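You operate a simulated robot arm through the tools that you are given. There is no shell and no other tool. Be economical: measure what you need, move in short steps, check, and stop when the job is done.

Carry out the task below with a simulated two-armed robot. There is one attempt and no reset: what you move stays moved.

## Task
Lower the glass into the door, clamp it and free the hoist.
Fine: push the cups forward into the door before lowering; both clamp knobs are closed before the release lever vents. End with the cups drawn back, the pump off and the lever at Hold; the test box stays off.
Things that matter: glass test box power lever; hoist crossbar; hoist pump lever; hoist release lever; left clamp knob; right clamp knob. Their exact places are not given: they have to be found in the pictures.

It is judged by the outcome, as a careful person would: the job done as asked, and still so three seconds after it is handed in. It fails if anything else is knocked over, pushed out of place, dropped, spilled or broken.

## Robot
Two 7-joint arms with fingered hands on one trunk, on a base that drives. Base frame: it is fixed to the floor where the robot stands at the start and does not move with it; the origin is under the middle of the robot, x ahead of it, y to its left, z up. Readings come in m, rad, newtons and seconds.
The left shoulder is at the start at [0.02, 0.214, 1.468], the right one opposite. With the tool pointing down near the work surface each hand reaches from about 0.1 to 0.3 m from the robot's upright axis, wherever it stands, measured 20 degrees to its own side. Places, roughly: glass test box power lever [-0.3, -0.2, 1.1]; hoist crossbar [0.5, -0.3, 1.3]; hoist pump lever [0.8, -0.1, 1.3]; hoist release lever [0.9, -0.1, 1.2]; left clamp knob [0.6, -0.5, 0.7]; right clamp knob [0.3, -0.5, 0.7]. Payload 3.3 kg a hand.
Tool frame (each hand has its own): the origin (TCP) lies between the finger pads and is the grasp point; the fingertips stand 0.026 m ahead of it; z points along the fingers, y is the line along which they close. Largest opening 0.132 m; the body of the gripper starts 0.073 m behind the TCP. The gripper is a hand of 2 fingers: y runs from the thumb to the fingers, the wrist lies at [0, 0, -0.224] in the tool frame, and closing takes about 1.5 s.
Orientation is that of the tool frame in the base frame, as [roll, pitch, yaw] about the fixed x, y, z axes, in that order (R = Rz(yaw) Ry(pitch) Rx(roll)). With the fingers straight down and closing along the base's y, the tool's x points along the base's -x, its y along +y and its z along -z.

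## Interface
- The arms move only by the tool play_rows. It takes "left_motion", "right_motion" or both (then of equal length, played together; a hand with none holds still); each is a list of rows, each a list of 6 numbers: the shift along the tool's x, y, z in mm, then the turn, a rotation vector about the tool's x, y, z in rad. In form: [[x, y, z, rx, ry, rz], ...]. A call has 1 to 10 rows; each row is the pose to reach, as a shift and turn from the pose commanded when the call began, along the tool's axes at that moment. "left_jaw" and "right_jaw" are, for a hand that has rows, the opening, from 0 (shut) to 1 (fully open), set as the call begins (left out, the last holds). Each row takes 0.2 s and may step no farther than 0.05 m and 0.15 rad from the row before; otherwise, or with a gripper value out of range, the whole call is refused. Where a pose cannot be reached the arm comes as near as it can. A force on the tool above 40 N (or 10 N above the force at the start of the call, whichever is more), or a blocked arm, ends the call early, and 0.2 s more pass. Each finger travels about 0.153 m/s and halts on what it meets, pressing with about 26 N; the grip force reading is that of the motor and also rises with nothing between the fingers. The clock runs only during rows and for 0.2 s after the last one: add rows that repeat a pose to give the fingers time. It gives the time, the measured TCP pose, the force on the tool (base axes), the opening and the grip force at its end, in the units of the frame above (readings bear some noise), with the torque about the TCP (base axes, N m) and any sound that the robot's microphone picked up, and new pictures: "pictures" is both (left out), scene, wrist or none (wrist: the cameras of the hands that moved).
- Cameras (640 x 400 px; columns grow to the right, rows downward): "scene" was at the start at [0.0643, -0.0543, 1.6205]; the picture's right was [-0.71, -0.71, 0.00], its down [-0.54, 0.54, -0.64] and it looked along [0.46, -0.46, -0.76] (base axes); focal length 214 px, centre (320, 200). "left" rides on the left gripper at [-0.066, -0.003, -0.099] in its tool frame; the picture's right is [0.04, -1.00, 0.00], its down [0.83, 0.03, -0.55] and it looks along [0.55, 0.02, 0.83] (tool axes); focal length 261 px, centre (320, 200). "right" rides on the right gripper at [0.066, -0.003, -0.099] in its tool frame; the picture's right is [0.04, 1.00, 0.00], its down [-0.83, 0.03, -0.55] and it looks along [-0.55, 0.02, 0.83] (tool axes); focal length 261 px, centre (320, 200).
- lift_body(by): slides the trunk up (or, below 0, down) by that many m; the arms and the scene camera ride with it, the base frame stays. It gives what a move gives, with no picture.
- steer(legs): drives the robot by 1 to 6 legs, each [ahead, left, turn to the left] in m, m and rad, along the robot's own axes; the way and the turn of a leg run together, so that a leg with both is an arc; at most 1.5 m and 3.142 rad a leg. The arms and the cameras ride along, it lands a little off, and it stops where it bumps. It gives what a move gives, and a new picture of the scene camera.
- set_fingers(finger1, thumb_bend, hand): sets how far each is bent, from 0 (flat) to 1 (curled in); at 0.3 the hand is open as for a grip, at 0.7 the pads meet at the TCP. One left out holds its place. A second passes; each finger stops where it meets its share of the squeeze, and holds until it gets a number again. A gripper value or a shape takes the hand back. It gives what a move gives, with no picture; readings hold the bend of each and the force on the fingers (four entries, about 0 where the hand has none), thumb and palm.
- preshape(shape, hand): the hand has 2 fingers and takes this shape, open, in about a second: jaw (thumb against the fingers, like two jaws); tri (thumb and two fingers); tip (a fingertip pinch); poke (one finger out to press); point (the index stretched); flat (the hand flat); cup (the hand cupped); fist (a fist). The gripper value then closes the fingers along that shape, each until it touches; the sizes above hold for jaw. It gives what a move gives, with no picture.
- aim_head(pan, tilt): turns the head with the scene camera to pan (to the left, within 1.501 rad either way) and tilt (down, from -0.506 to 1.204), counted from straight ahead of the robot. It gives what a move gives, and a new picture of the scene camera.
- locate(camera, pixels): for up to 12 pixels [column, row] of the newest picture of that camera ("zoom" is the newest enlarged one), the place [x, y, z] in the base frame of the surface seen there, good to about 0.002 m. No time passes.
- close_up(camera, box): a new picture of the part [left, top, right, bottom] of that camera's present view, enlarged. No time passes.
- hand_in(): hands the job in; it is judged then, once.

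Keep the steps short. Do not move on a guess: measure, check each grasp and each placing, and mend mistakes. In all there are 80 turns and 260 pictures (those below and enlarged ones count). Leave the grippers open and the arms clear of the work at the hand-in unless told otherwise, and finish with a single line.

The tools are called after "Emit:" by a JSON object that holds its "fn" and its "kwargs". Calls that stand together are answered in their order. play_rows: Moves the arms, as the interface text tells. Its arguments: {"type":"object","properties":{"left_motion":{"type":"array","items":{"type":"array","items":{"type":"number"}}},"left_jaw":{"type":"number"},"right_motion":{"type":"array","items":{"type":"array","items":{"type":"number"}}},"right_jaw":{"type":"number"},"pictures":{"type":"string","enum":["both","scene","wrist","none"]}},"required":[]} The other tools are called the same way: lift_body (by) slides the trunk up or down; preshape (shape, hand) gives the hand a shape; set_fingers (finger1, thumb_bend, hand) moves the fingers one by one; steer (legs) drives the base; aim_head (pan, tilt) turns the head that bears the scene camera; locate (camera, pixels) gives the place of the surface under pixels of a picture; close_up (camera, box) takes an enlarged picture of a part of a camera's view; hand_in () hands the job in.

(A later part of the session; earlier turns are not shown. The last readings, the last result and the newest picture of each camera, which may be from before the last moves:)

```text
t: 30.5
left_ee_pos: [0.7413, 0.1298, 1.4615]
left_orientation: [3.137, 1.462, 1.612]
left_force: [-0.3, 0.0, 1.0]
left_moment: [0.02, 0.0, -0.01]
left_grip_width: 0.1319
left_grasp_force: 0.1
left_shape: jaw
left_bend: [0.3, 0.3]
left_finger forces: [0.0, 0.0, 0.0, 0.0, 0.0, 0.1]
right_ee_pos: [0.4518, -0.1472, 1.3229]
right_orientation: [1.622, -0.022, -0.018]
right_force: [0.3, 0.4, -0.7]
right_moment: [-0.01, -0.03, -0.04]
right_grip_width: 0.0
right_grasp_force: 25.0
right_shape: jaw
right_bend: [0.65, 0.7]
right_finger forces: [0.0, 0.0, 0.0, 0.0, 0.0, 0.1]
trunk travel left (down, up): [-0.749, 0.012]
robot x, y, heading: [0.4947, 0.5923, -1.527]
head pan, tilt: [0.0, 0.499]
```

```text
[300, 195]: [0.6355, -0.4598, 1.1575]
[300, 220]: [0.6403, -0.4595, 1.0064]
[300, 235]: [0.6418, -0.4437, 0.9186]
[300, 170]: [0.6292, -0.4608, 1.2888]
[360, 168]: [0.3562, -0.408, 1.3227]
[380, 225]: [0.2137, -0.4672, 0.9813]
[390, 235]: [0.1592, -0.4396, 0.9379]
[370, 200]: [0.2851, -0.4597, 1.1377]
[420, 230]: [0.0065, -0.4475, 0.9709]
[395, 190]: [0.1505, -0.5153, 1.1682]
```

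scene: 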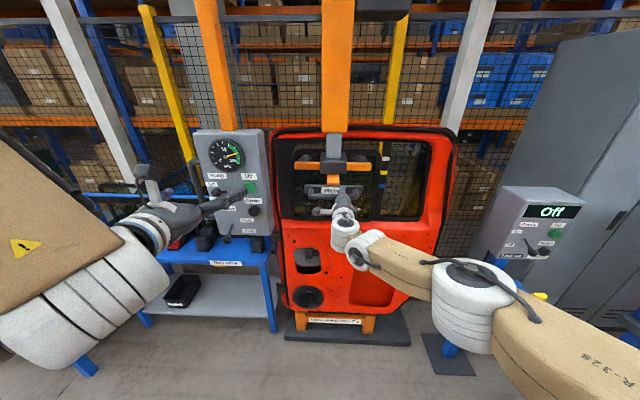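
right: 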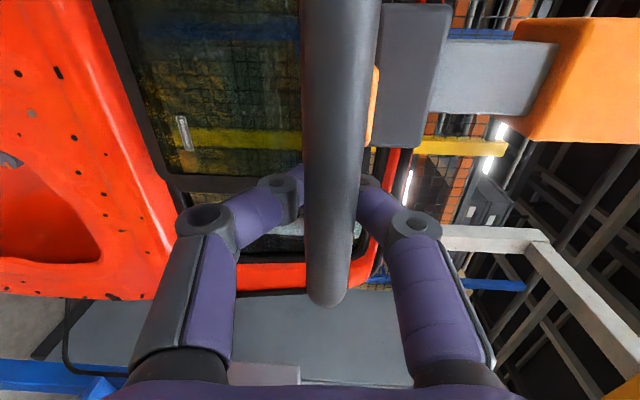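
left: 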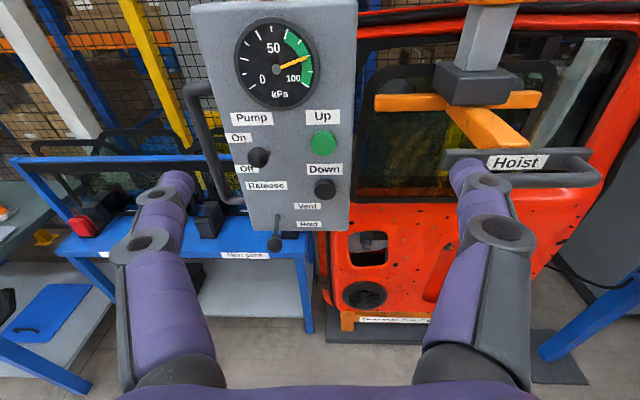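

Glass is now at y≈-0.46; door inner skin ~-0.44…-0.467. Still no resistance; I push on in small steps.

Emit:
{"fn": "play_rows", "kwargs": {"right_motion": [[0, 0, 8, 0, 0, 0], [0, 0, 16, 0, 0, 0], [0, 0, 24, 0, 0, 0], [0, 0, 32, 0, 0, 0], [0, 0, 40, 0, 0, 0], [0, 0, 40, 0, 0, 0]]}}

Emit:
{"fn": "locate", "kwargs": {"camera": "scene", "pixels": [[300, 195], [300, 210], [300, 170], [360, 168], [370, 200]]}}

```text
t: 31.9
left_ee_pos: [0.7424, 0.1303, 1.4611]
left_orientation: [3.14, 1.463, 1.614]
left_force: [0.5, 0.1, 0.1]
left_moment: [-0.04, 0.0, -0.01]
left_grip_width: 0.1319
left_grasp_force: 0.1
left_shape: jaw
left_bend: [0.3, 0.3]
left_finger forces: [0.1, 0.0, 0.0, 0.0, 0.0, 0.1]
right_ee_pos: [0.4506, -0.1568, 1.3239]
right_orientation: [1.623, -0.022, -0.017]
right_force: [0.2, 1.6, -0.2]
right_moment: [-0.02, -0.03, 0.0]
right_grip_width: 0.0
right_grasp_force: 25.8
right_shape: jaw
right_bend: [0.65, 0.7]
right_finger forces: [0.0, 0.0, 0.0, 0.0, 0.0, 0.1]
right hand out of reach, approached as far as the arm can: row 2, 3, 4, 5, 6
trunk travel left (down, up): [-0.749, 0.012]
robot x, y, heading: [0.4892, 0.5914, -1.528]
head pan, tilt: [0.0, 0.499]
```

scene: 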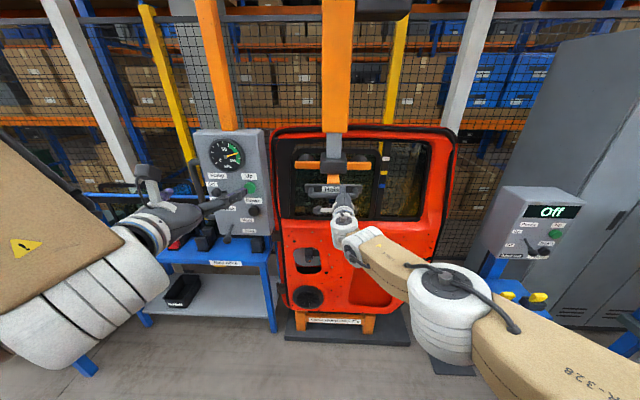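
right: 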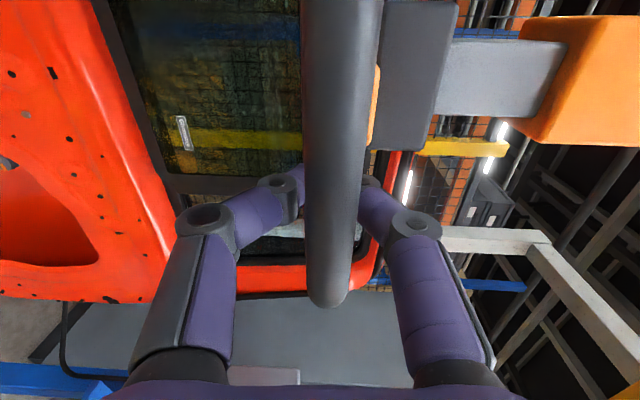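

```text
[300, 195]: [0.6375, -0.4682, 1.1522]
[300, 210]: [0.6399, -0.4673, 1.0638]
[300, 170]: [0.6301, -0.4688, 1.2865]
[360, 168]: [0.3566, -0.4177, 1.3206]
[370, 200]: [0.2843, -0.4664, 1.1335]
```

The arm is at its reach limit. I drive the base ahead 4 cm, carrying the hand on.

Emit:
{"fn": "steer", "kwargs": {"legs": [[0.04, 0, 0]]}}

Emit:
{"fn": "locate", "kwargs": {"camera": "scene", "pixels": [[300, 195], [300, 210], [300, 170], [370, 200]]}}

```text
t: 32.8
left_ee_pos: [0.7439, 0.0891, 1.4607]
left_orientation: [3.139, 1.462, 1.611]
left_force: [0.6, 0.2, -0.2]
left_moment: [0.02, -0.03, 0.01]
left_grip_width: 0.1318
left_grasp_force: 0.0
left_shape: jaw
left_bend: [0.3, 0.3]
left_finger forces: [0.0, 0.1, 0.0, 0.1, 0.1, 0.1]
right_ee_pos: [0.4528, -0.1958, 1.3219]
right_orientation: [1.621, -0.023, -0.016]
right_force: [-0.3, 0.7, -0.3]
right_moment: [-0.03, -0.03, 0.06]
right_grip_width: 0.0001
right_grasp_force: 26.0
right_shape: jaw
right_bend: [0.66, 0.7]
right_finger forces: [0.0, 0.0, 0.0, 0.0, 0.0, 0.0]
trunk travel left (down, up): [-0.749, 0.012]
robot x, y, heading: [0.4955, 0.5495, -1.531]
head pan, tilt: [0.0, 0.499]
```

scene: 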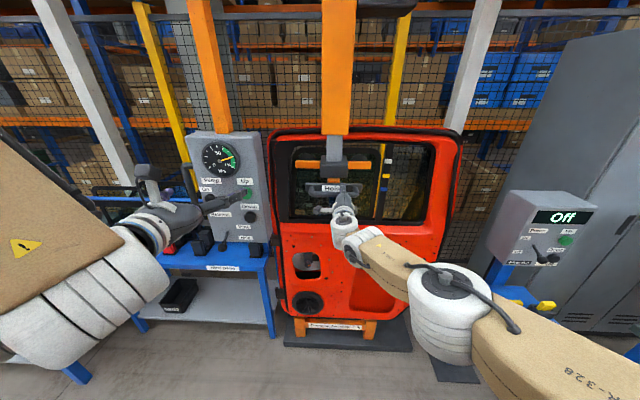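

```text
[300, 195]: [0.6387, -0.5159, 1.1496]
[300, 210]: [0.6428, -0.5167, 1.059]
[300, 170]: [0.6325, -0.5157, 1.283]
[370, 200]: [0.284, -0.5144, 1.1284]
```

Glass now at y≈-0.516, still no resistance. I look closely and push a little further.

Emit:
{"fn": "close_up", "kwargs": {"camera": "scene", "box": [270, 120, 460, 250]}}

Emit:
{"fn": "steer", "kwargs": {"legs": [[0.025, 0, 0]]}}

Emit:
{"fn": "locate", "kwargs": {"camera": "scene", "pixels": [[300, 195], [300, 210], [300, 172], [370, 200], [385, 230], [300, 232], [410, 200], [390, 200], [410, 225], [350, 225]]}}

```text
3.08 times, centred on (365, 185) of scene
```

zoom: 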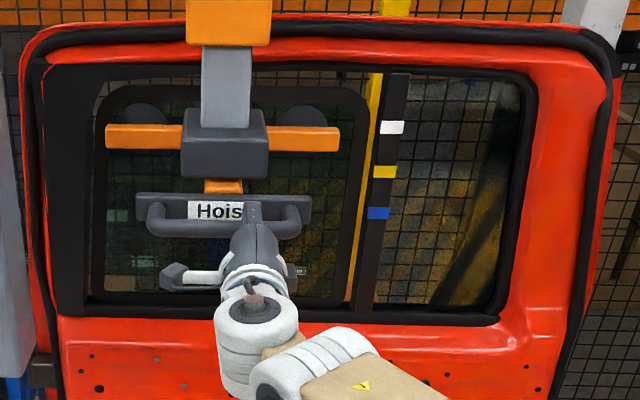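

```text
t: 33.6
left_ee_pos: [0.7443, 0.0792, 1.464]
left_orientation: [3.125, 1.466, 1.595]
left_force: [0.1, -0.4, -0.8]
left_moment: [0.02, 0.01, -0.01]
left_grip_width: 0.1319
left_grasp_force: 0.1
left_shape: jaw
left_bend: [0.3, 0.3]
left_finger forces: [0.0, 0.0, 0.0, 0.0, 0.0, 0.1]
right_ee_pos: [0.454, -0.2038, 1.3229]
right_orientation: [1.622, -0.026, -0.019]
right_force: [-3.6, 20.5, 4.5]
right_moment: [-0.02, -0.02, 0.01]
right_grip_width: 0.0002
right_grasp_force: 26.1
right_shape: jaw
right_bend: [0.68, 0.71]
right_finger forces: [0.0, 0.0, 0.0, 0.1, 0.1, 0.0]
trunk travel left (down, up): [-0.749, 0.012]
robot x, y, heading: [0.4906, 0.5311, -1.53]
head pan, tilt: [0.0, 0.499]
stopped in leg 1: the force on the tool passed its limit (the readings are from after the stop); the commanded pose is now the measured one
```

scene: 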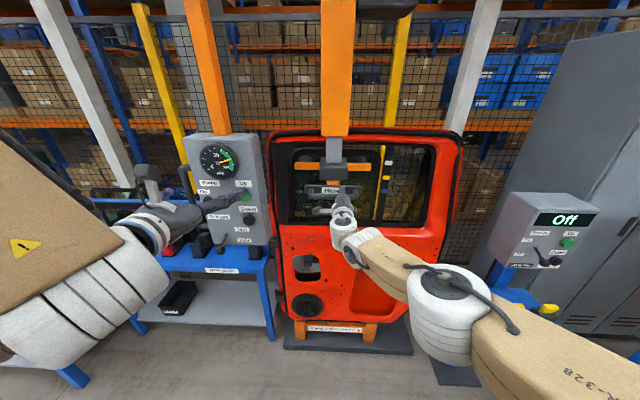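

```text
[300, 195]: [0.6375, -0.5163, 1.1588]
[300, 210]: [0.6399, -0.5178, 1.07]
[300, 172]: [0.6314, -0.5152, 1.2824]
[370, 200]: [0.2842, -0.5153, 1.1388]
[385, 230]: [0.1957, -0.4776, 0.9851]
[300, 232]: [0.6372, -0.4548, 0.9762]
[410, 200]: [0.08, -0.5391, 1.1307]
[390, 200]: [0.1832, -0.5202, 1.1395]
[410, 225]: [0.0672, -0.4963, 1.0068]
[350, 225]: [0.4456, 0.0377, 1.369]
```

The slide hit its end stop (20 N; glass stays at -0.516): cups are fully forward. I open the right hand and draw it back straight.

Emit:
{"fn": "play_rows", "kwargs": {"right_motion": [[0, 0, 0, 0, 0, 0], [0, 0, 0, 0, 0, 0], [0, 0, 0, 0, 0, 0], [0, 0, 0, 0, 0, 0], [0, 0, 0, 0, 0, 0]], "right_jaw": 1, "pictures": "wrist"}}

Emit:
{"fn": "play_rows", "kwargs": {"right_motion": [[0, 0, -30, 0, 0, 0], [0, 0, -60, 0, 0, 0], [0, 0, -90, 0, 0, 0], [0, 0, -120, 0, 0, 0], [0, 0, -140, 0, 0, 0]]}}

```text
t: 34.8
left_ee_pos: [0.7453, 0.081, 1.4634]
left_orientation: [3.138, 1.466, 1.609]
left_force: [-0.5, -0.4, -0.3]
left_moment: [0.02, 0.04, -0.02]
left_grip_width: 0.132
left_grasp_force: 0.0
left_shape: jaw
left_bend: [0.3, 0.3]
left_finger forces: [0.1, 0.0, 0.1, 0.1, 0.1, 0.0]
right_ee_pos: [0.4556, -0.2038, 1.3227]
right_orientation: [1.625, -0.022, -0.016]
right_force: [1.2, 39.5, -14.5]
right_moment: [-0.03, 0.03, 0.11]
right_grip_width: 0.073
right_grasp_force: 0.1
right_shape: jaw
right_bend: [0.72, 0.3]
right_finger forces: [39.7, 0.1, 0.0, 0.1, 0.1, 0.0]
trunk travel left (down, up): [-0.749, 0.012]
robot x, y, heading: [0.4921, 0.5338, -1.529]
head pan, tilt: [0.0, 0.499]
```

right: 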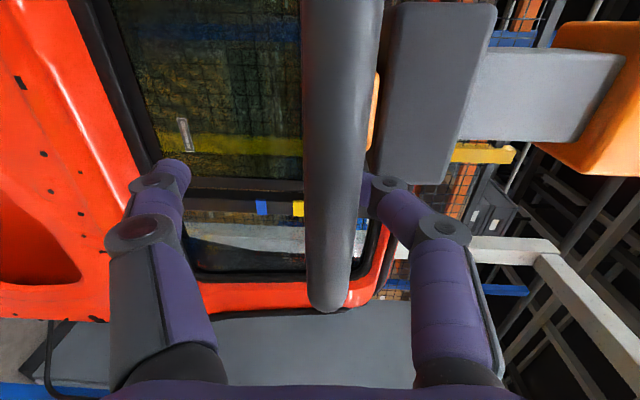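

```text
t: 35.1
left_ee_pos: [0.7449, 0.0842, 1.4646]
left_orientation: [3.126, 1.47, 1.6]
left_force: [-0.4, -0.6, 0.0]
left_moment: [-0.01, 0.02, 0.0]
left_grip_width: 0.1319
left_grasp_force: 0.0
left_shape: jaw
left_bend: [0.3, 0.3]
left_finger forces: [0.0, 0.1, 0.2, 0.0, 0.0, 0.0]
right_ee_pos: [0.4407, -0.2024, 1.3149]
right_orientation: [1.626, -0.007, -0.019]
right_force: [2.8, 51.3, -7.7]
right_moment: [-0.96, 0.11, 0.22]
right_grip_width: 0.0805
right_grasp_force: 0.1
right_shape: jaw
right_bend: [0.72, 0.3]
right_finger forces: [51.5, 0.0, 0.0, 0.0, 0.0, 0.1]
right hand out of reach, approached as far as the arm can: row 1
trunk travel left (down, up): [-0.749, 0.012]
robot x, y, heading: [0.4948, 0.5389, -1.527]
head pan, tilt: [0.0, 0.499]
stopped in row 1 (right hand): the force on the tool passed its limit (the readings are from after the stop); the commanded pose is now the measured one
```

scene: 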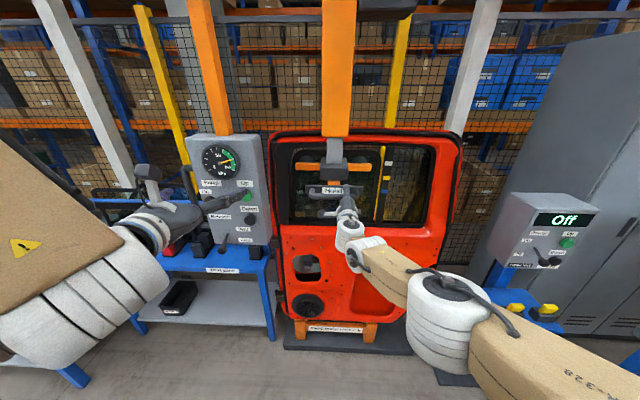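
right: 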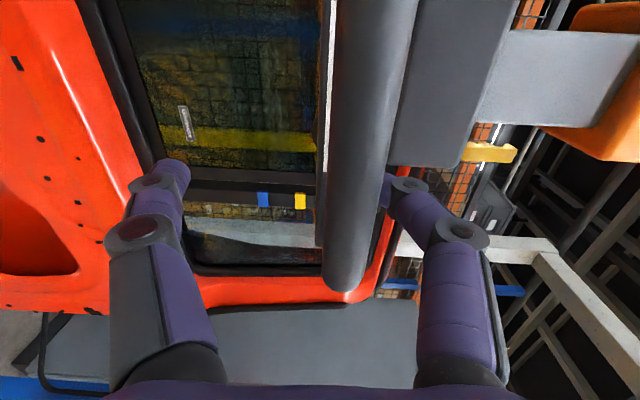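

The upper finger (finger1, bend 0.72) is wedged behind the bar against the plate, pressing 40–50 N. I curl it back to relax it before lifting the hand out over the bar.

Emit:
{"fn": "set_fingers", "kwargs": {"hand": "right", "finger1": 0.8, "thumb_bend": 0.3}}

Emit:
{"fn": "play_rows", "kwargs": {"right_motion": [[0, 0, 0, 0, 0, 0]], "pictures": "wrist"}}

```text
t: 36.1
left_ee_pos: [0.7455, 0.0738, 1.4622]
left_orientation: [3.134, 1.461, 1.604]
left_force: [0.1, 0.4, 0.8]
left_moment: [0.0, -0.04, 0.02]
left_grip_width: 0.1318
left_grasp_force: 0.1
left_shape: jaw
left_bend: [0.3, 0.3]
left_finger forces: [0.0, 0.1, 0.0, 0.0, 0.0, 0.0]
right_ee_pos: [0.4399, -0.2117, 1.3141]
right_orientation: [1.624, -0.005, -0.022]
right_force: [0.9, -2.0, 1.0]
right_moment: [0.06, -0.01, -0.01]
right_grip_width: 0.0532
right_grasp_force: 1.0
right_shape: fingers
right_bend: [0.8, 0.3]
right_finger forces: [2.0, 0.0, 0.0, 0.1, 0.1, 0.0]
trunk travel left (down, up): [-0.749, 0.012]
robot x, y, heading: [0.4929, 0.5342, -1.532]
head pan, tilt: [0.0, 0.499]
```

```text
t: 36.5
left_ee_pos: [0.7457, 0.0742, 1.461]
left_orientation: [3.134, 1.461, 1.604]
left_force: [-0.2, 1.1, 0.2]
left_moment: [0.02, 0.01, -0.03]
left_grip_width: 0.1319
left_grasp_force: 0.1
left_shape: jaw
left_bend: [0.3, 0.3]
left_finger forces: [0.0, 0.1, 0.1, 0.0, 0.0, 0.0]
right_ee_pos: [0.4397, -0.2115, 1.313]
right_orientation: [1.625, -0.005, -0.022]
right_force: [-0.1, -1.7, 0.5]
right_moment: [0.06, 0.02, 0.0]
right_grip_width: 0.0535
right_grasp_force: 1.2
right_shape: fingers
right_bend: [0.8, 0.3]
right_finger forces: [2.3, 0.0, 0.0, 0.0, 0.0, 0.0]
trunk travel left (down, up): [-0.749, 0.012]
robot x, y, heading: [0.4979, 0.5345, -1.53]
head pan, tilt: [0.0, 0.499]
```

right: 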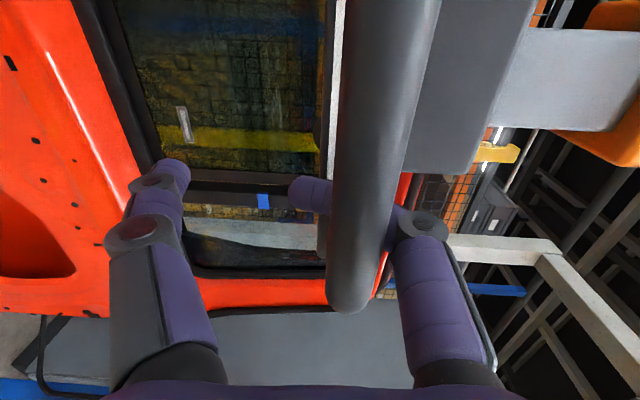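

The finger's now loose, hooked behind the bar with its tip just below it. I lift the hand 40 mm so the finger rises out over the bar (lower finger still has ~60 mm clearance).

Emit:
{"fn": "play_rows", "kwargs": {"right_motion": [[0, 10, 0, 0, 0, 0], [0, 20, 0, 0, 0, 0], [0, 30, 0, 0, 0, 0], [0, 40, 0, 0, 0, 0], [0, 40, 0, 0, 0, 0]], "pictures": "wrist"}}

```text
t: 37.2
left_ee_pos: [0.751, 0.0747, 1.4621]
left_orientation: [-3.137, 1.463, 1.621]
left_force: [-1.2, -0.5, -0.1]
left_moment: [0.02, 0.0, 0.09]
left_grip_width: 0.1319
left_grasp_force: 0.1
left_shape: jaw
left_bend: [0.3, 0.3]
left_finger forces: [0.1, 0.0, 0.0, 0.1, 0.0, 0.0]
right_ee_pos: [0.4193, -0.2222, 1.3229]
right_orientation: [1.633, 0.025, -0.028]
right_force: [37.9, 2.5, -4.5]
right_moment: [0.0, 0.21, -0.1]
right_grip_width: 0.0479
right_grasp_force: 18.0
right_shape: fingers
right_bend: [0.81, 0.3]
right_finger forces: [37.2, 0.0, 0.0, 0.0, 0.0, 0.0]
trunk travel left (down, up): [-0.749, 0.012]
robot x, y, heading: [0.4946, 0.5335, -1.524]
head pan, tilt: [0.0, 0.499]
stopped in row 3 (right hand): the force on the tool passed its limit (the readings are from after the stop); the commanded pose is now the measured one
```

right: 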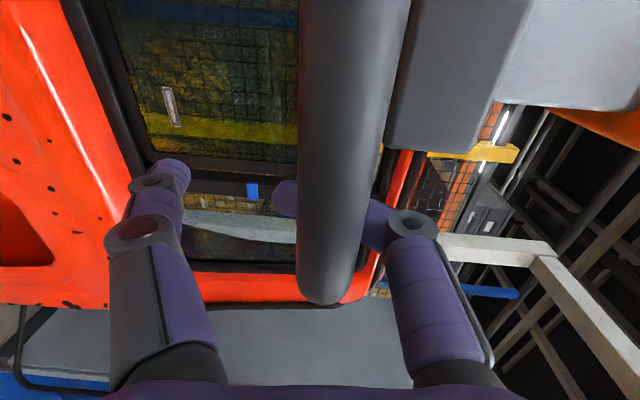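

The hand drifted 2 cm to the right, touching the handle's end post (+38 N in x), since the arm is near full stretch. I shift the base 2.5 cm left and 1.5 cm back, which moves hand and finger away from the post and plate.

Emit:
{"fn": "steer", "kwargs": {"legs": [[-0.015, 0.025, 0]]}}

Emit:
{"fn": "play_rows", "kwargs": {"right_motion": [[0, 0, 0, 0, 0, 0]], "pictures": "wrist"}}

Emit:
{"fn": "locate", "kwargs": {"camera": "right", "pixels": [[345, 100], [340, 180], [335, 250], [450, 100], [290, 195], [390, 200]]}}

```text
t: 38.0
left_ee_pos: [0.7711, 0.0896, 1.4612]
left_orientation: [3.13, 1.463, 1.605]
left_force: [0.0, -0.4, 0.5]
left_moment: [0.03, 0.02, -0.01]
left_grip_width: 0.1319
left_grasp_force: 0.1
left_shape: jaw
left_bend: [0.3, 0.3]
left_finger forces: [0.0, 0.1, 0.0, 0.0, 0.1, 0.0]
right_ee_pos: [0.4312, -0.2078, 1.3202]
right_orientation: [1.636, 0.024, -0.055]
right_force: [0.3, -0.4, 0.5]
right_moment: [0.02, 0.0, 0.02]
right_grip_width: 0.0528
right_grasp_force: 0.1
right_shape: fingers
right_bend: [0.8, 0.3]
right_finger forces: [0.0, 0.0, 0.1, 0.0, 0.0, 0.0]
trunk travel left (down, up): [-0.749, 0.012]
robot x, y, heading: [0.5216, 0.5527, -1.527]
head pan, tilt: [0.0, 0.499]
```

scene: 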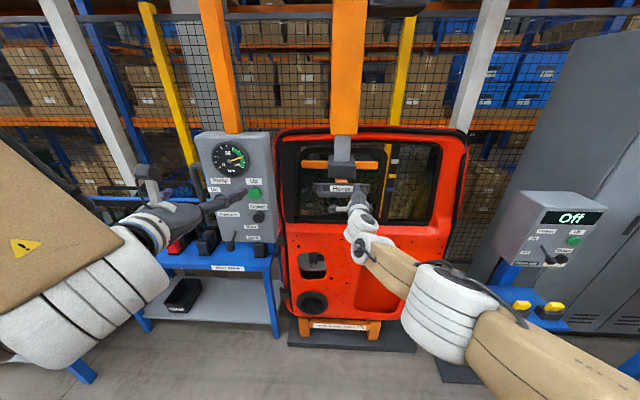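

```text
t: 38.4
left_ee_pos: [0.7698, 0.0891, 1.4616]
left_orientation: [3.126, 1.463, 1.599]
left_force: [0.0, -0.7, 0.5]
left_moment: [-0.02, -0.03, 0.0]
left_grip_width: 0.1319
left_grasp_force: 0.1
left_shape: jaw
left_bend: [0.3, 0.3]
left_finger forces: [0.0, 0.1, 0.0, 0.0, 0.0, 0.0]
right_ee_pos: [0.4278, -0.2081, 1.319]
right_orientation: [1.635, 0.025, -0.056]
right_force: [-0.9, 0.2, -0.4]
right_moment: [-0.03, 0.02, -0.01]
right_grip_width: 0.053
right_grasp_force: 0.0
right_shape: fingers
right_bend: [0.8, 0.3]
right_finger forces: [0.0, 0.0, 0.0, 0.1, 0.1, 0.0]
trunk travel left (down, up): [-0.749, 0.012]
robot x, y, heading: [0.5236, 0.548, -1.525]
head pan, tilt: [0.0, 0.499]
```

right: 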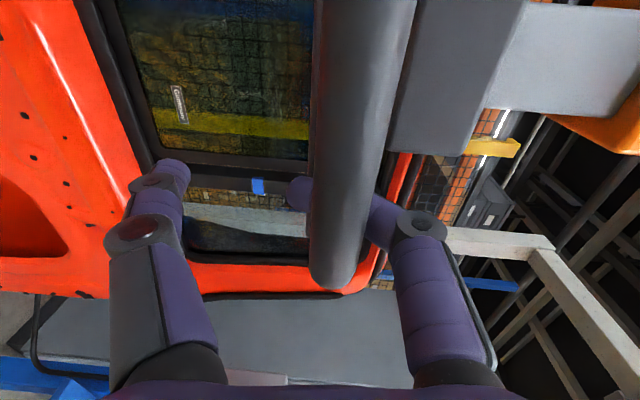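

```text
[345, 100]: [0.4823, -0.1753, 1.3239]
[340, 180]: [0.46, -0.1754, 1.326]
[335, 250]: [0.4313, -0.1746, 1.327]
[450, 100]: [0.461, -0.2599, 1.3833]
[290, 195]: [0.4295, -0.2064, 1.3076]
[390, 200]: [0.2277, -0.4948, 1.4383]
```

All forces are zero now; bar front y=-0.175, TCP -0.208. I retract the arm 8 mm and check it's free.

Emit:
{"fn": "play_rows", "kwargs": {"right_motion": [[5, 0, -4, 0, 0, 0], [10, 2, -8, 0, 0, 0], [10, 2, -8, 0, 0, 0]], "pictures": "none"}}

Emit:
{"fn": "set_fingers", "kwargs": {"hand": "right", "finger1": 0.72}}

```text
t: 39.2
left_ee_pos: [0.7755, 0.0892, 1.4595]
left_orientation: [-3.121, 1.464, 1.64]
left_force: [0.7, -0.1, 0.6]
left_moment: [0.01, 0.0, 0.0]
left_grip_width: 0.1319
left_grasp_force: 0.0
left_shape: jaw
left_bend: [0.3, 0.3]
left_finger forces: [0.0, 0.0, 0.1, 0.0, 0.1, 0.0]
right_ee_pos: [0.4185, -0.2073, 1.3195]
right_orientation: [1.633, 0.046, -0.084]
right_force: [23.7, -5.0, -1.6]
right_moment: [0.06, 0.24, 0.04]
right_grip_width: 0.0529
right_grasp_force: 12.0
right_shape: fingers
right_bend: [0.8, 0.3]
right_finger forces: [23.8, 0.0, 0.0, 0.0, 0.0, 0.1]
trunk travel left (down, up): [-0.749, 0.012]
robot x, y, heading: [0.5206, 0.5461, -1.524]
head pan, tilt: [0.0, 0.499]
```

```text
t: 40.2
left_ee_pos: [0.7751, 0.09, 1.4599]
left_orientation: [-3.117, 1.462, 1.643]
left_force: [0.1, -0.5, 0.3]
left_moment: [0.0, -0.01, -0.02]
left_grip_width: 0.1319
left_grasp_force: 0.1
left_shape: jaw
left_bend: [0.3, 0.3]
left_finger forces: [0.1, 0.1, 0.1, 0.0, 0.0, 0.0]
right_ee_pos: [0.4182, -0.2075, 1.3223]
right_orientation: [1.635, 0.037, -0.088]
right_force: [23.3, 2.7, -10.5]
right_moment: [0.04, 0.12, 0.04]
right_grip_width: 0.0511
right_grasp_force: 12.2
right_shape: fingers
right_bend: [0.75, 0.3]
right_finger forces: [23.8, 0.0, 0.1, 0.1, 0.1, 0.0]
trunk travel left (down, up): [-0.749, 0.012]
robot x, y, heading: [0.5201, 0.5501, -1.526]
head pan, tilt: [0.0, 0.499]
```

The arm is just past its stretch limit, so arm commands drift. I'll move the hand rigidly with the base: 2 cm left (away from the post), 1.6 cm back, so the pads sit around the bar as when I closed, then open.

Emit:
{"fn": "steer", "kwargs": {"legs": [[0, 0.022, 0], [-0.012, 0, 0]]}}

Emit:
{"fn": "set_fingers", "kwargs": {"hand": "right", "finger1": 0.68}}

Emit:
{"fn": "close_up", "kwargs": {"camera": "right", "box": [100, 0, 540, 400]}}

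```text
t: 41.4
left_ee_pos: [0.7908, 0.1016, 1.461]
left_orientation: [3.127, 1.46, 1.603]
left_force: [0.3, -0.2, 0.2]
left_moment: [0.01, 0.01, 0.03]
left_grip_width: 0.132
left_grasp_force: 0.0
left_shape: jaw
left_bend: [0.3, 0.3]
left_finger forces: [0.0, 0.1, 0.0, 0.1, 0.0, 0.1]
right_ee_pos: [0.4326, -0.1945, 1.3214]
right_orientation: [1.634, 0.036, -0.092]
right_force: [-0.3, -0.5, -0.6]
right_moment: [-0.02, 0.0, 0.01]
right_grip_width: 0.0643
right_grasp_force: 0.0
right_shape: fingers
right_bend: [0.72, 0.3]
right_finger forces: [0.1, 0.0, 0.0, 0.1, 0.1, 0.1]
trunk travel left (down, up): [-0.749, 0.012]
robot x, y, heading: [0.545, 0.5607, -1.528]
head pan, tilt: [0.0, 0.499]
```

scene: 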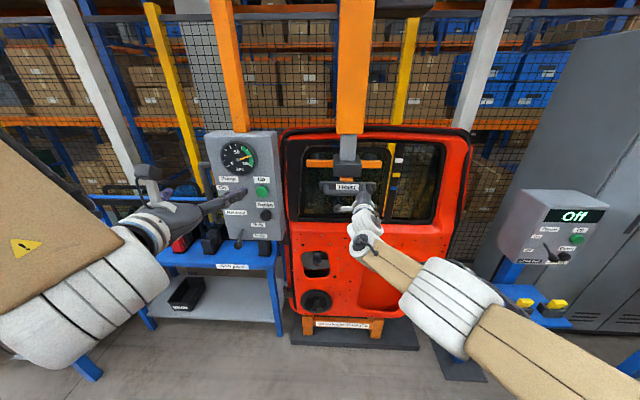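

```text
t: 42.4
left_ee_pos: [0.7928, 0.1024, 1.4613]
left_orientation: [3.134, 1.462, 1.606]
left_force: [0.2, 0.0, -0.1]
left_moment: [0.0, 0.0, -0.03]
left_grip_width: 0.1318
left_grasp_force: 0.1
left_shape: jaw
left_bend: [0.3, 0.3]
left_finger forces: [0.0, 0.0, 0.1, 0.1, 0.0, 0.1]
right_ee_pos: [0.4286, -0.1942, 1.3223]
right_orientation: [1.633, 0.04, -0.1]
right_force: [0.6, 0.0, -0.1]
right_moment: [-0.03, 0.02, -0.03]
right_grip_width: 0.0704
right_grasp_force: 0.1
right_shape: fingers
right_bend: [0.68, 0.3]
right_finger forces: [0.1, 0.1, 0.0, 0.0, 0.1, 0.1]
trunk travel left (down, up): [-0.749, 0.012]
robot x, y, heading: [0.5418, 0.562, -1.524]
head pan, tilt: [0.0, 0.499]
```

```text
1.00 times, centred on (320, 200) of right (not enlarged: the box is as wide or as high as the picture)
```

zoom: 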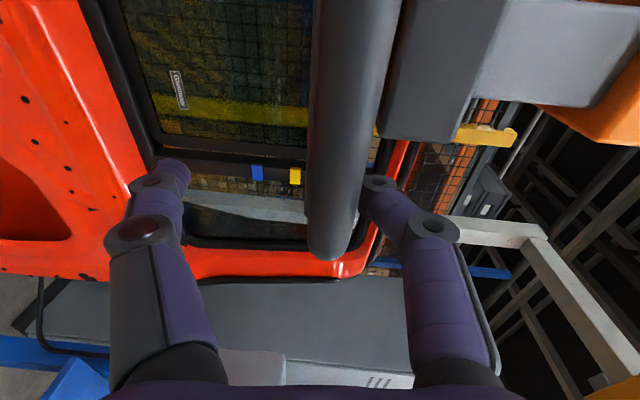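

Forces are zero and the finger reached 0.68 freely. I open it fully now.

Emit:
{"fn": "set_fingers", "kwargs": {"hand": "right", "finger1": 0.45}}

Emit:
{"fn": "set_fingers", "kwargs": {"hand": "right", "finger1": 0.25}}

Emit:
{"fn": "close_up", "kwargs": {"camera": "right", "box": [100, 0, 540, 400]}}

```text
t: 43.4
left_ee_pos: [0.7924, 0.1036, 1.4614]
left_orientation: [3.133, 1.463, 1.609]
left_force: [-0.2, 0.6, 0.0]
left_moment: [0.03, -0.04, -0.01]
left_grip_width: 0.1317
left_grasp_force: 0.1
left_shape: jaw
left_bend: [0.3, 0.3]
left_finger forces: [0.0, 0.0, 0.1, 0.1, 0.0, 0.1]
right_ee_pos: [0.428, -0.1949, 1.3218]
right_orientation: [1.632, 0.039, -0.099]
right_force: [0.3, 0.4, -0.4]
right_moment: [0.03, 0.0, -0.03]
right_grip_width: 0.108
right_grasp_force: 0.1
right_shape: fingers
right_bend: [0.45, 0.3]
right_finger forces: [0.0, 0.0, 0.0, 0.0, 0.1, 0.0]
trunk travel left (down, up): [-0.749, 0.012]
robot x, y, heading: [0.5416, 0.5612, -1.527]
head pan, tilt: [0.0, 0.499]
```

```text
t: 44.4
left_ee_pos: [0.7918, 0.1019, 1.4607]
left_orientation: [3.134, 1.461, 1.608]
left_force: [0.6, -0.2, -1.0]
left_moment: [-0.03, -0.03, 0.0]
left_grip_width: 0.1322
left_grasp_force: 0.1
left_shape: jaw
left_bend: [0.3, 0.3]
left_finger forces: [0.0, 0.0, 0.1, 0.1, 0.0, 0.1]
right_ee_pos: [0.4283, -0.1941, 1.3226]
right_orientation: [1.632, 0.039, -0.098]
right_force: [-0.3, 0.3, -0.3]
right_moment: [0.01, -0.03, 0.0]
right_grip_width: 0.1384
right_grasp_force: 0.0
right_shape: fingers
right_bend: [0.25, 0.3]
right_finger forces: [0.0, 0.0, 0.0, 0.0, 0.0, 0.0]
trunk travel left (down, up): [-0.749, 0.012]
robot x, y, heading: [0.5452, 0.5616, -1.529]
head pan, tilt: [0.0, 0.499]
```

```text
1.00 times, centred on (320, 200) of right (not enlarged: the box is as wide or as high as the picture)
```

zoom: 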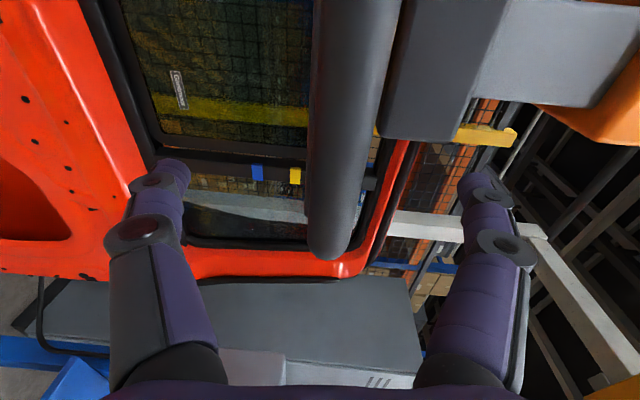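

The right hand is open around the bar. I back the base 10 cm straight out, then check that the cups stayed forward.

Emit:
{"fn": "steer", "kwargs": {"legs": [[-0.1, 0, 0]]}}

Emit:
{"fn": "play_rows", "kwargs": {"right_motion": [[0, 0, -20, 0, 0, 0], [0, -10, -40, 0, 0, 0], [0, -20, -60, 0, 0, 0], [0, -30, -90, 0, 0, 0], [0, -40, -120, 0, 0, 0]]}}

Emit:
{"fn": "locate", "kwargs": {"camera": "scene", "pixels": [[320, 195], [310, 215], [380, 200], [350, 186]]}}

```text
t: 45.5
left_ee_pos: [0.788, 0.2016, 1.462]
left_orientation: [3.132, 1.461, 1.608]
left_force: [-0.5, 0.3, 0.0]
left_moment: [-0.01, 0.02, -0.01]
left_grip_width: 0.1318
left_grasp_force: 0.0
left_shape: jaw
left_bend: [0.3, 0.3]
left_finger forces: [0.0, 0.0, 0.0, 0.1, 0.0, 0.0]
right_ee_pos: [0.4225, -0.0949, 1.3235]
right_orientation: [1.628, 0.037, -0.101]
right_force: [-0.4, 0.6, 0.8]
right_moment: [0.02, 0.01, 0.01]
right_grip_width: 0.1384
right_grasp_force: 0.1
right_shape: fingers
right_bend: [0.25, 0.3]
right_finger forces: [0.0, 0.1, 0.1, 0.0, 0.1, 0.1]
trunk travel left (down, up): [-0.749, 0.012]
robot x, y, heading: [0.5359, 0.6601, -1.527]
head pan, tilt: [0.0, 0.499]
```

scene: 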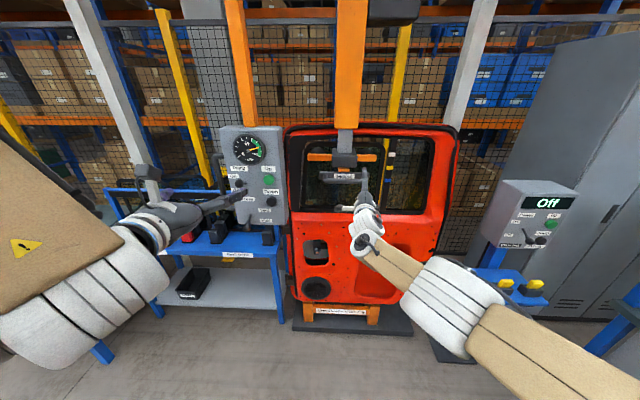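

```text
t: 46.7
left_ee_pos: [0.7858, 0.2023, 1.4621]
left_orientation: [3.131, 1.462, 1.607]
left_force: [0.3, 0.3, 0.1]
left_moment: [0.01, 0.03, 0.03]
left_grip_width: 0.1317
left_grasp_force: 0.0
left_shape: jaw
left_bend: [0.3, 0.3]
left_finger forces: [0.0, 0.0, 0.1, 0.1, 0.1, 0.0]
right_ee_pos: [0.4193, 0.0173, 1.3046]
right_orientation: [1.6, 0.052, -0.125]
right_force: [0.1, 0.3, -0.3]
right_moment: [0.02, 0.01, -0.05]
right_grip_width: 0.1389
right_grasp_force: 0.1
right_shape: fingers
right_bend: [0.25, 0.3]
right_finger forces: [0.1, 0.0, 0.0, 0.0, 0.0, 0.1]
trunk travel left (down, up): [-0.749, 0.012]
robot x, y, heading: [0.5342, 0.6597, -1.526]
head pan, tilt: [0.0, 0.499]
```

scene: 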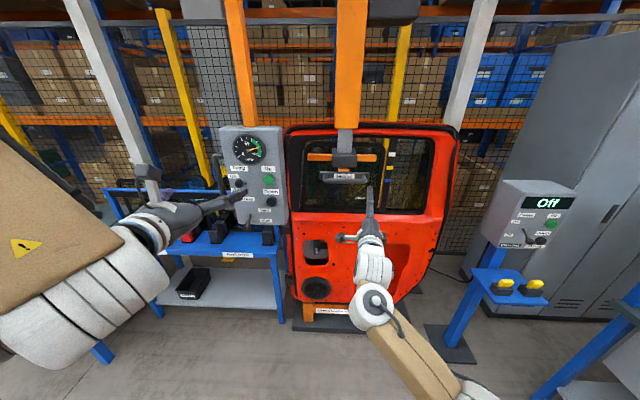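
right: 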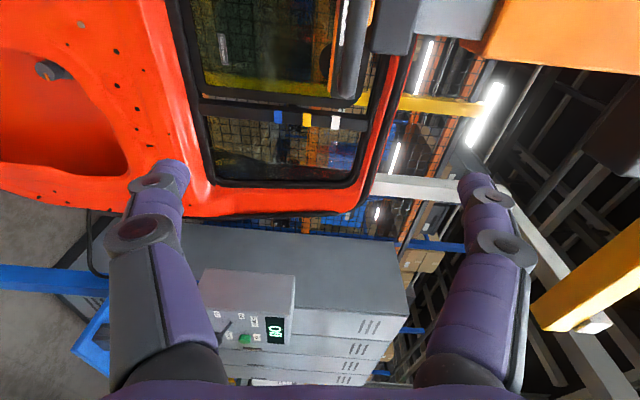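

```text
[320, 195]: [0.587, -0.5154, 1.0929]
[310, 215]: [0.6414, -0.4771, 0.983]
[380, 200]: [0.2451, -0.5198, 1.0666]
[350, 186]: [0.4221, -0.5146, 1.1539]
```

Cups stayed forward (glass y=-0.515). Next I move the right hand aside to the right/back, and lower the left hand to the Down button's height with fingers closing.

Emit:
{"fn": "play_rows", "kwargs": {"right_motion": [[-30, 0, -8, 0, 0, 0], [-60, 0, -16, 0, 0, 0], [-90, 0, -24, 0, 0, 0], [-120, 0, -32, 0, 0, 0], [-150, 0, -40, 0, 0, 0], [-150, 0, -40, 0, 0, 0]], "left_motion": [[40, -7, 0, 0, -0.02, 0], [80, -14, 0, 0, -0.04, 0], [120, -21, 0, 0, -0.06, 0], [160, -28, 0, 0, -0.08, 0], [195, -36, 0, 0, -0.1, 0], [195, -36, 0, 0, -0.1, 0]], "left_jaw": 0, "right_jaw": 1}}

```text
t: 48.3
left_ee_pos: [0.7109, 0.0975, 1.3837]
left_orientation: [-1.832, 1.519, 3.013]
left_force: [-0.1, 0.1, -0.6]
left_moment: [-0.03, 0.0, 0.01]
left_grip_width: 0.0002
left_grasp_force: 25.7
left_shape: jaw
left_bend: [0.61, 0.7]
left_finger forces: [0.1, 0.0, 0.1, 0.1, 0.1, 0.0]
left hand out of reach, approached as far as the arm can: row 1, 2, 3, 4, 5, 6
right_ee_pos: [0.2881, 0.0804, 1.2949]
right_orientation: [1.635, 0.037, -0.099]
right_force: [-0.1, -0.1, -0.1]
right_moment: [0.0, 0.0, -0.01]
right_grip_width: 0.1321
right_grasp_force: 0.0
right_shape: jaw
right_bend: [0.3, 0.3]
right_finger forces: [0.1, 0.0, 0.1, 0.0, 0.1, 0.0]
trunk travel left (down, up): [-0.749, 0.012]
robot x, y, heading: [0.5358, 0.6651, -1.531]
head pan, tilt: [0.0, 0.499]
stopped in row 6 (left hand): the arm was blocked; the commanded pose is now the measured one
```

scene: 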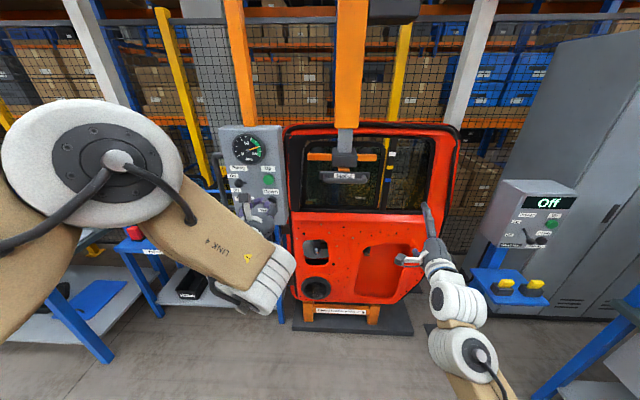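
right: 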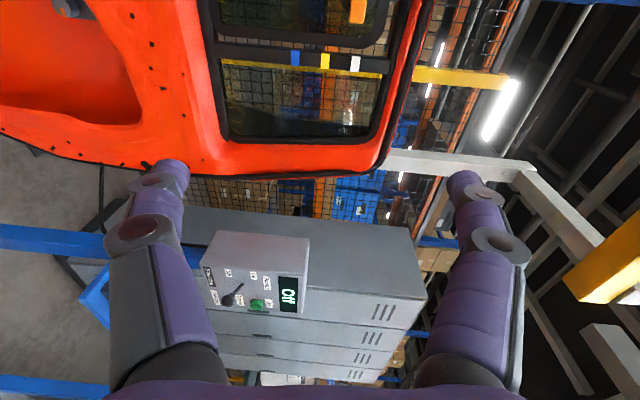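
left: 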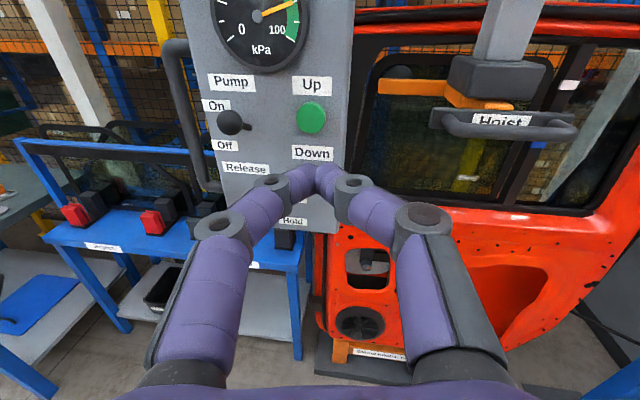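

The left hand points straight forward at (0.711,0.098,1.384), fingers shut. The arm is cramped, so I use trunk and base: lower the trunk 0.118 m to the button's height, then shift left 4 cm and ahead 14 cm.

Emit:
{"fn": "lift_body", "kwargs": {"by": -0.118}}

Emit:
{"fn": "steer", "kwargs": {"legs": [[0, 0.04, 0], [0.14, 0, 0]]}}

Emit:
{"fn": "close_up", "kwargs": {"camera": "left", "box": [180, 60, 440, 280]}}

```text
t: 49.8
left_ee_pos: [0.7132, 0.1009, 1.2674]
left_orientation: [-1.801, 1.519, 3.043]
left_force: [0.0, -0.6, 0.3]
left_moment: [0.02, -0.01, 0.02]
left_grip_width: 0.0
left_grasp_force: 26.6
left_shape: jaw
left_bend: [0.61, 0.7]
left_finger forces: [0.1, 0.0, 0.0, 0.0, 0.1, 0.0]
right_ee_pos: [0.2883, 0.0831, 1.1791]
right_orientation: [1.629, 0.039, -0.101]
right_force: [-0.2, 0.0, 0.1]
right_moment: [0.02, 0.03, 0.01]
right_grip_width: 0.132
right_grasp_force: 0.1
right_shape: jaw
right_bend: [0.3, 0.3]
right_finger forces: [0.1, 0.0, 0.0, 0.0, 0.0, 0.0]
trunk travel left (down, up): [-0.631, 0.13]
robot x, y, heading: [0.5374, 0.6626, -1.524]
head pan, tilt: [0.0, 0.499]
```

```text
t: 51.6
left_ee_pos: [0.7572, -0.0408, 1.2674]
left_orientation: [-1.808, 1.516, 3.034]
left_force: [-0.6, 0.0, 0.9]
left_moment: [-0.02, -0.02, 0.01]
left_grip_width: 0.0001
left_grasp_force: 25.8
left_shape: jaw
left_bend: [0.61, 0.7]
left_finger forces: [0.1, 0.0, 0.1, 0.0, 0.0, 0.0]
right_ee_pos: [0.3338, -0.0581, 1.1773]
right_orientation: [1.634, 0.038, -0.104]
right_force: [0.3, 0.2, -0.4]
right_moment: [-0.03, 0.01, -0.01]
right_grip_width: 0.1318
right_grasp_force: 0.1
right_shape: jaw
right_bend: [0.3, 0.3]
right_finger forces: [0.0, 0.0, 0.0, 0.0, 0.0, 0.0]
trunk travel left (down, up): [-0.631, 0.13]
robot x, y, heading: [0.5845, 0.5221, -1.532]
head pan, tilt: [0.0, 0.499]
```

scene: 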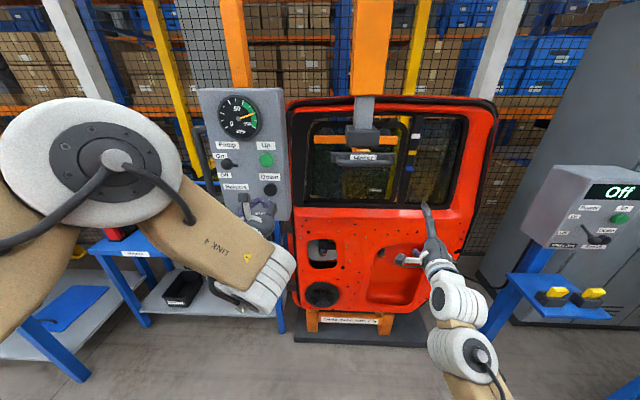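

```text
1.82 times, centred on (310, 170) of left
```

zoom: 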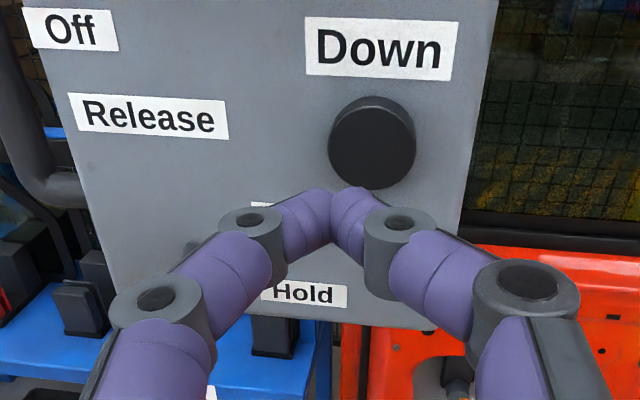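

Emit:
{"fn": "locate", "kwargs": {"camera": "zoom", "pixels": [[372, 145], [345, 130], [400, 150], [320, 200], [345, 200], [190, 250]]}}

```text
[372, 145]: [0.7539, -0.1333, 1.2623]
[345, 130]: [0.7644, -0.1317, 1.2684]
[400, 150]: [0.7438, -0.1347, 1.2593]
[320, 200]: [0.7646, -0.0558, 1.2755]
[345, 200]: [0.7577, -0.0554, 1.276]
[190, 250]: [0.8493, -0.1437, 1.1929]
```

Tip is at about (0.76,-0.06,1.267), button face (0.754,-0.133,1.263). I advance 66 mm to just short of it.

Emit:
{"fn": "play_rows", "kwargs": {"left_motion": [[1, -1, 20, 0, 0, 0], [2, -2, 40, 0, 0, 0], [3, -4, 55, 0, 0, 0], [3, -4, 64, 0, 0, 0]], "pictures": "wrist"}}

Emit:
{"fn": "close_up", "kwargs": {"camera": "left", "box": [240, 90, 400, 210]}}

```text
t: 52.6
left_ee_pos: [0.7614, -0.103, 1.2648]
left_orientation: [-1.78, 1.516, 3.063]
left_force: [0.1, 0.0, 0.8]
left_moment: [0.03, -0.03, 0.04]
left_grip_width: 0.0003
left_grasp_force: 25.8
left_shape: jaw
left_bend: [0.61, 0.7]
left_finger forces: [0.0, 0.1, 0.0, 0.0, 0.0, 0.1]
right_ee_pos: [0.3327, -0.0558, 1.1778]
right_orientation: [1.632, 0.037, -0.103]
right_force: [0.5, 0.0, 0.4]
right_moment: [-0.01, -0.03, -0.01]
right_grip_width: 0.1322
right_grasp_force: 0.1
right_shape: jaw
right_bend: [0.3, 0.3]
right_finger forces: [0.0, 0.0, 0.0, 0.0, 0.0, 0.0]
trunk travel left (down, up): [-0.631, 0.13]
robot x, y, heading: [0.5839, 0.5225, -1.53]
head pan, tilt: [0.0, 0.499]
```

left: 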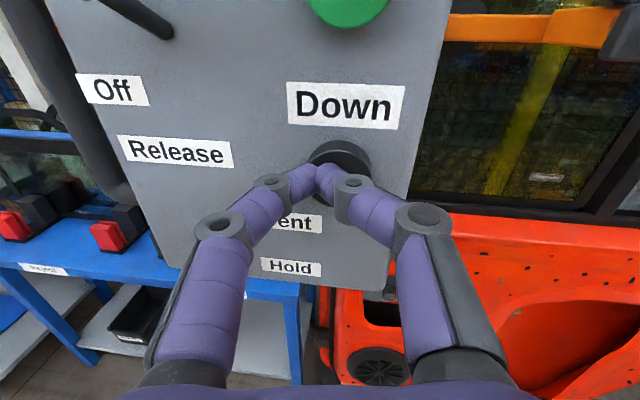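

```text
3.33 times, centred on (320, 150) of left
```

zoom: 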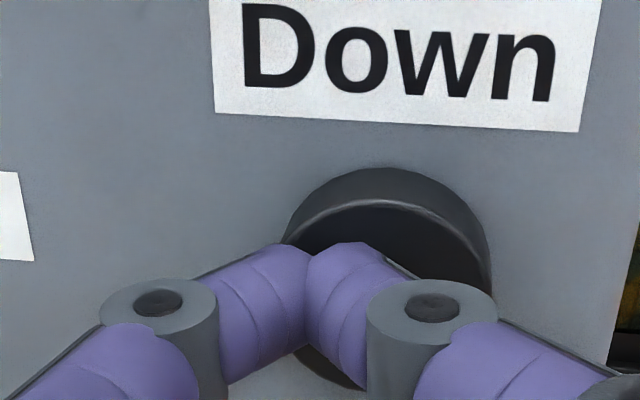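

Tips are ~7 mm left of the button's centre and ~12 mm short. I shift right 7 mm and press gently.

Emit:
{"fn": "play_rows", "kwargs": {"left_motion": [[0, -7, 5, 0, 0, 0], [0, -7, 12, 0, 0, 0], [0, -7, 16, 0, 0, 0], [0, -7, 19, 0, 0, 0], [0, -7, 19, 0, 0, 0], [0, -7, 19, 0, 0, 0]]}}

```text
t: 53.6
left_ee_pos: [0.7545, -0.1129, 1.2645]
left_orientation: [-1.822, 1.519, 3.016]
left_force: [-0.1, 31.6, 3.6]
left_moment: [-0.15, 0.0, 0.14]
left_grip_width: 0.0
left_grasp_force: 26.3
left_shape: jaw
left_bend: [0.65, 0.7]
left_finger forces: [0.1, 0.0, 0.1, 0.0, 0.0, 0.0]
right_ee_pos: [0.3332, -0.0481, 1.1801]
right_orientation: [1.627, 0.038, -0.103]
right_force: [-0.4, 0.1, -0.4]
right_moment: [0.02, -0.04, -0.01]
right_grip_width: 0.1321
right_grasp_force: 0.0
right_shape: jaw
right_bend: [0.3, 0.3]
right_finger forces: [0.0, 0.0, 0.0, 0.0, 0.0, 0.0]
trunk travel left (down, up): [-0.631, 0.13]
robot x, y, heading: [0.5871, 0.5197, -1.526]
head pan, tilt: [0.0, 0.499]
heard: click
stopped in row 4 (left hand): the force on the tool passed its limit (the readings are from after the stop); the commanded pose is now the measured one
```

scene: 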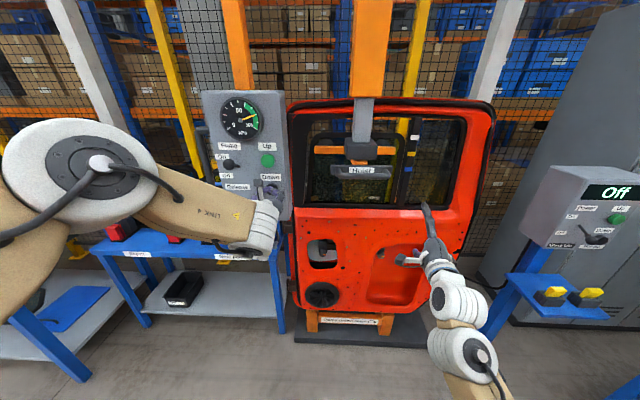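
left: 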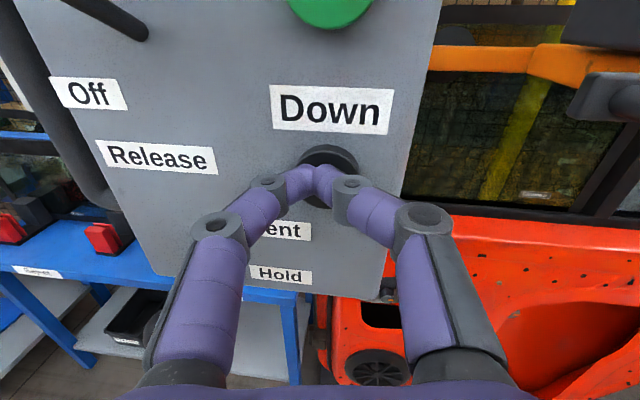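

A click, and the "Hoist" plate dropped from row 158 to 170 — it is lowering while held. I keep holding.

Emit:
{"fn": "play_rows", "kwargs": {"left_motion": [[0, 0, 0, 0, 0, 0], [0, 0, 0, 0, 0, 0], [0, 0, 0, 0, 0, 0], [0, 0, 0, 0, 0, 0], [0, 0, 0, 0, 0, 0]], "pictures": "scene"}}

Emit:
{"fn": "locate", "kwargs": {"camera": "scene", "pixels": [[360, 172], [360, 180], [325, 150], [390, 152]]}}

```text
t: 54.8
left_ee_pos: [0.7537, -0.1133, 1.2657]
left_orientation: [-1.82, 1.516, 3.019]
left_force: [-0.9, 35.6, 3.4]
left_moment: [-0.15, -0.06, 0.18]
left_grip_width: 0.0
left_grasp_force: 26.2
left_shape: jaw
left_bend: [0.65, 0.7]
left_finger forces: [0.0, 0.1, 0.0, 0.0, 0.0, 0.0]
right_ee_pos: [0.3326, -0.049, 1.1804]
right_orientation: [1.625, 0.038, -0.104]
right_force: [0.9, 0.5, -0.2]
right_moment: [0.04, 0.0, 0.02]
right_grip_width: 0.1319
right_grasp_force: 0.2
right_shape: jaw
right_bend: [0.3, 0.3]
right_finger forces: [0.1, 0.0, 0.0, 0.0, 0.0, 0.0]
trunk travel left (down, up): [-0.631, 0.13]
robot x, y, heading: [0.5851, 0.5173, -1.527]
head pan, tilt: [0.0, 0.499]
```

scene: 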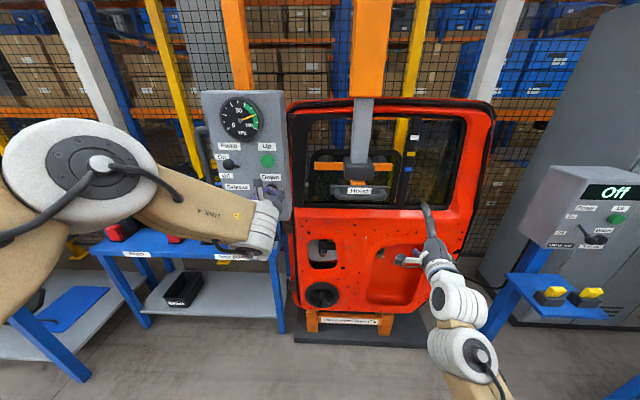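

```text
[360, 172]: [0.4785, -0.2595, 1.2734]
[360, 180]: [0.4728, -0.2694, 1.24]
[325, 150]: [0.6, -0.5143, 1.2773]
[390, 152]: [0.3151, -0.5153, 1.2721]
```

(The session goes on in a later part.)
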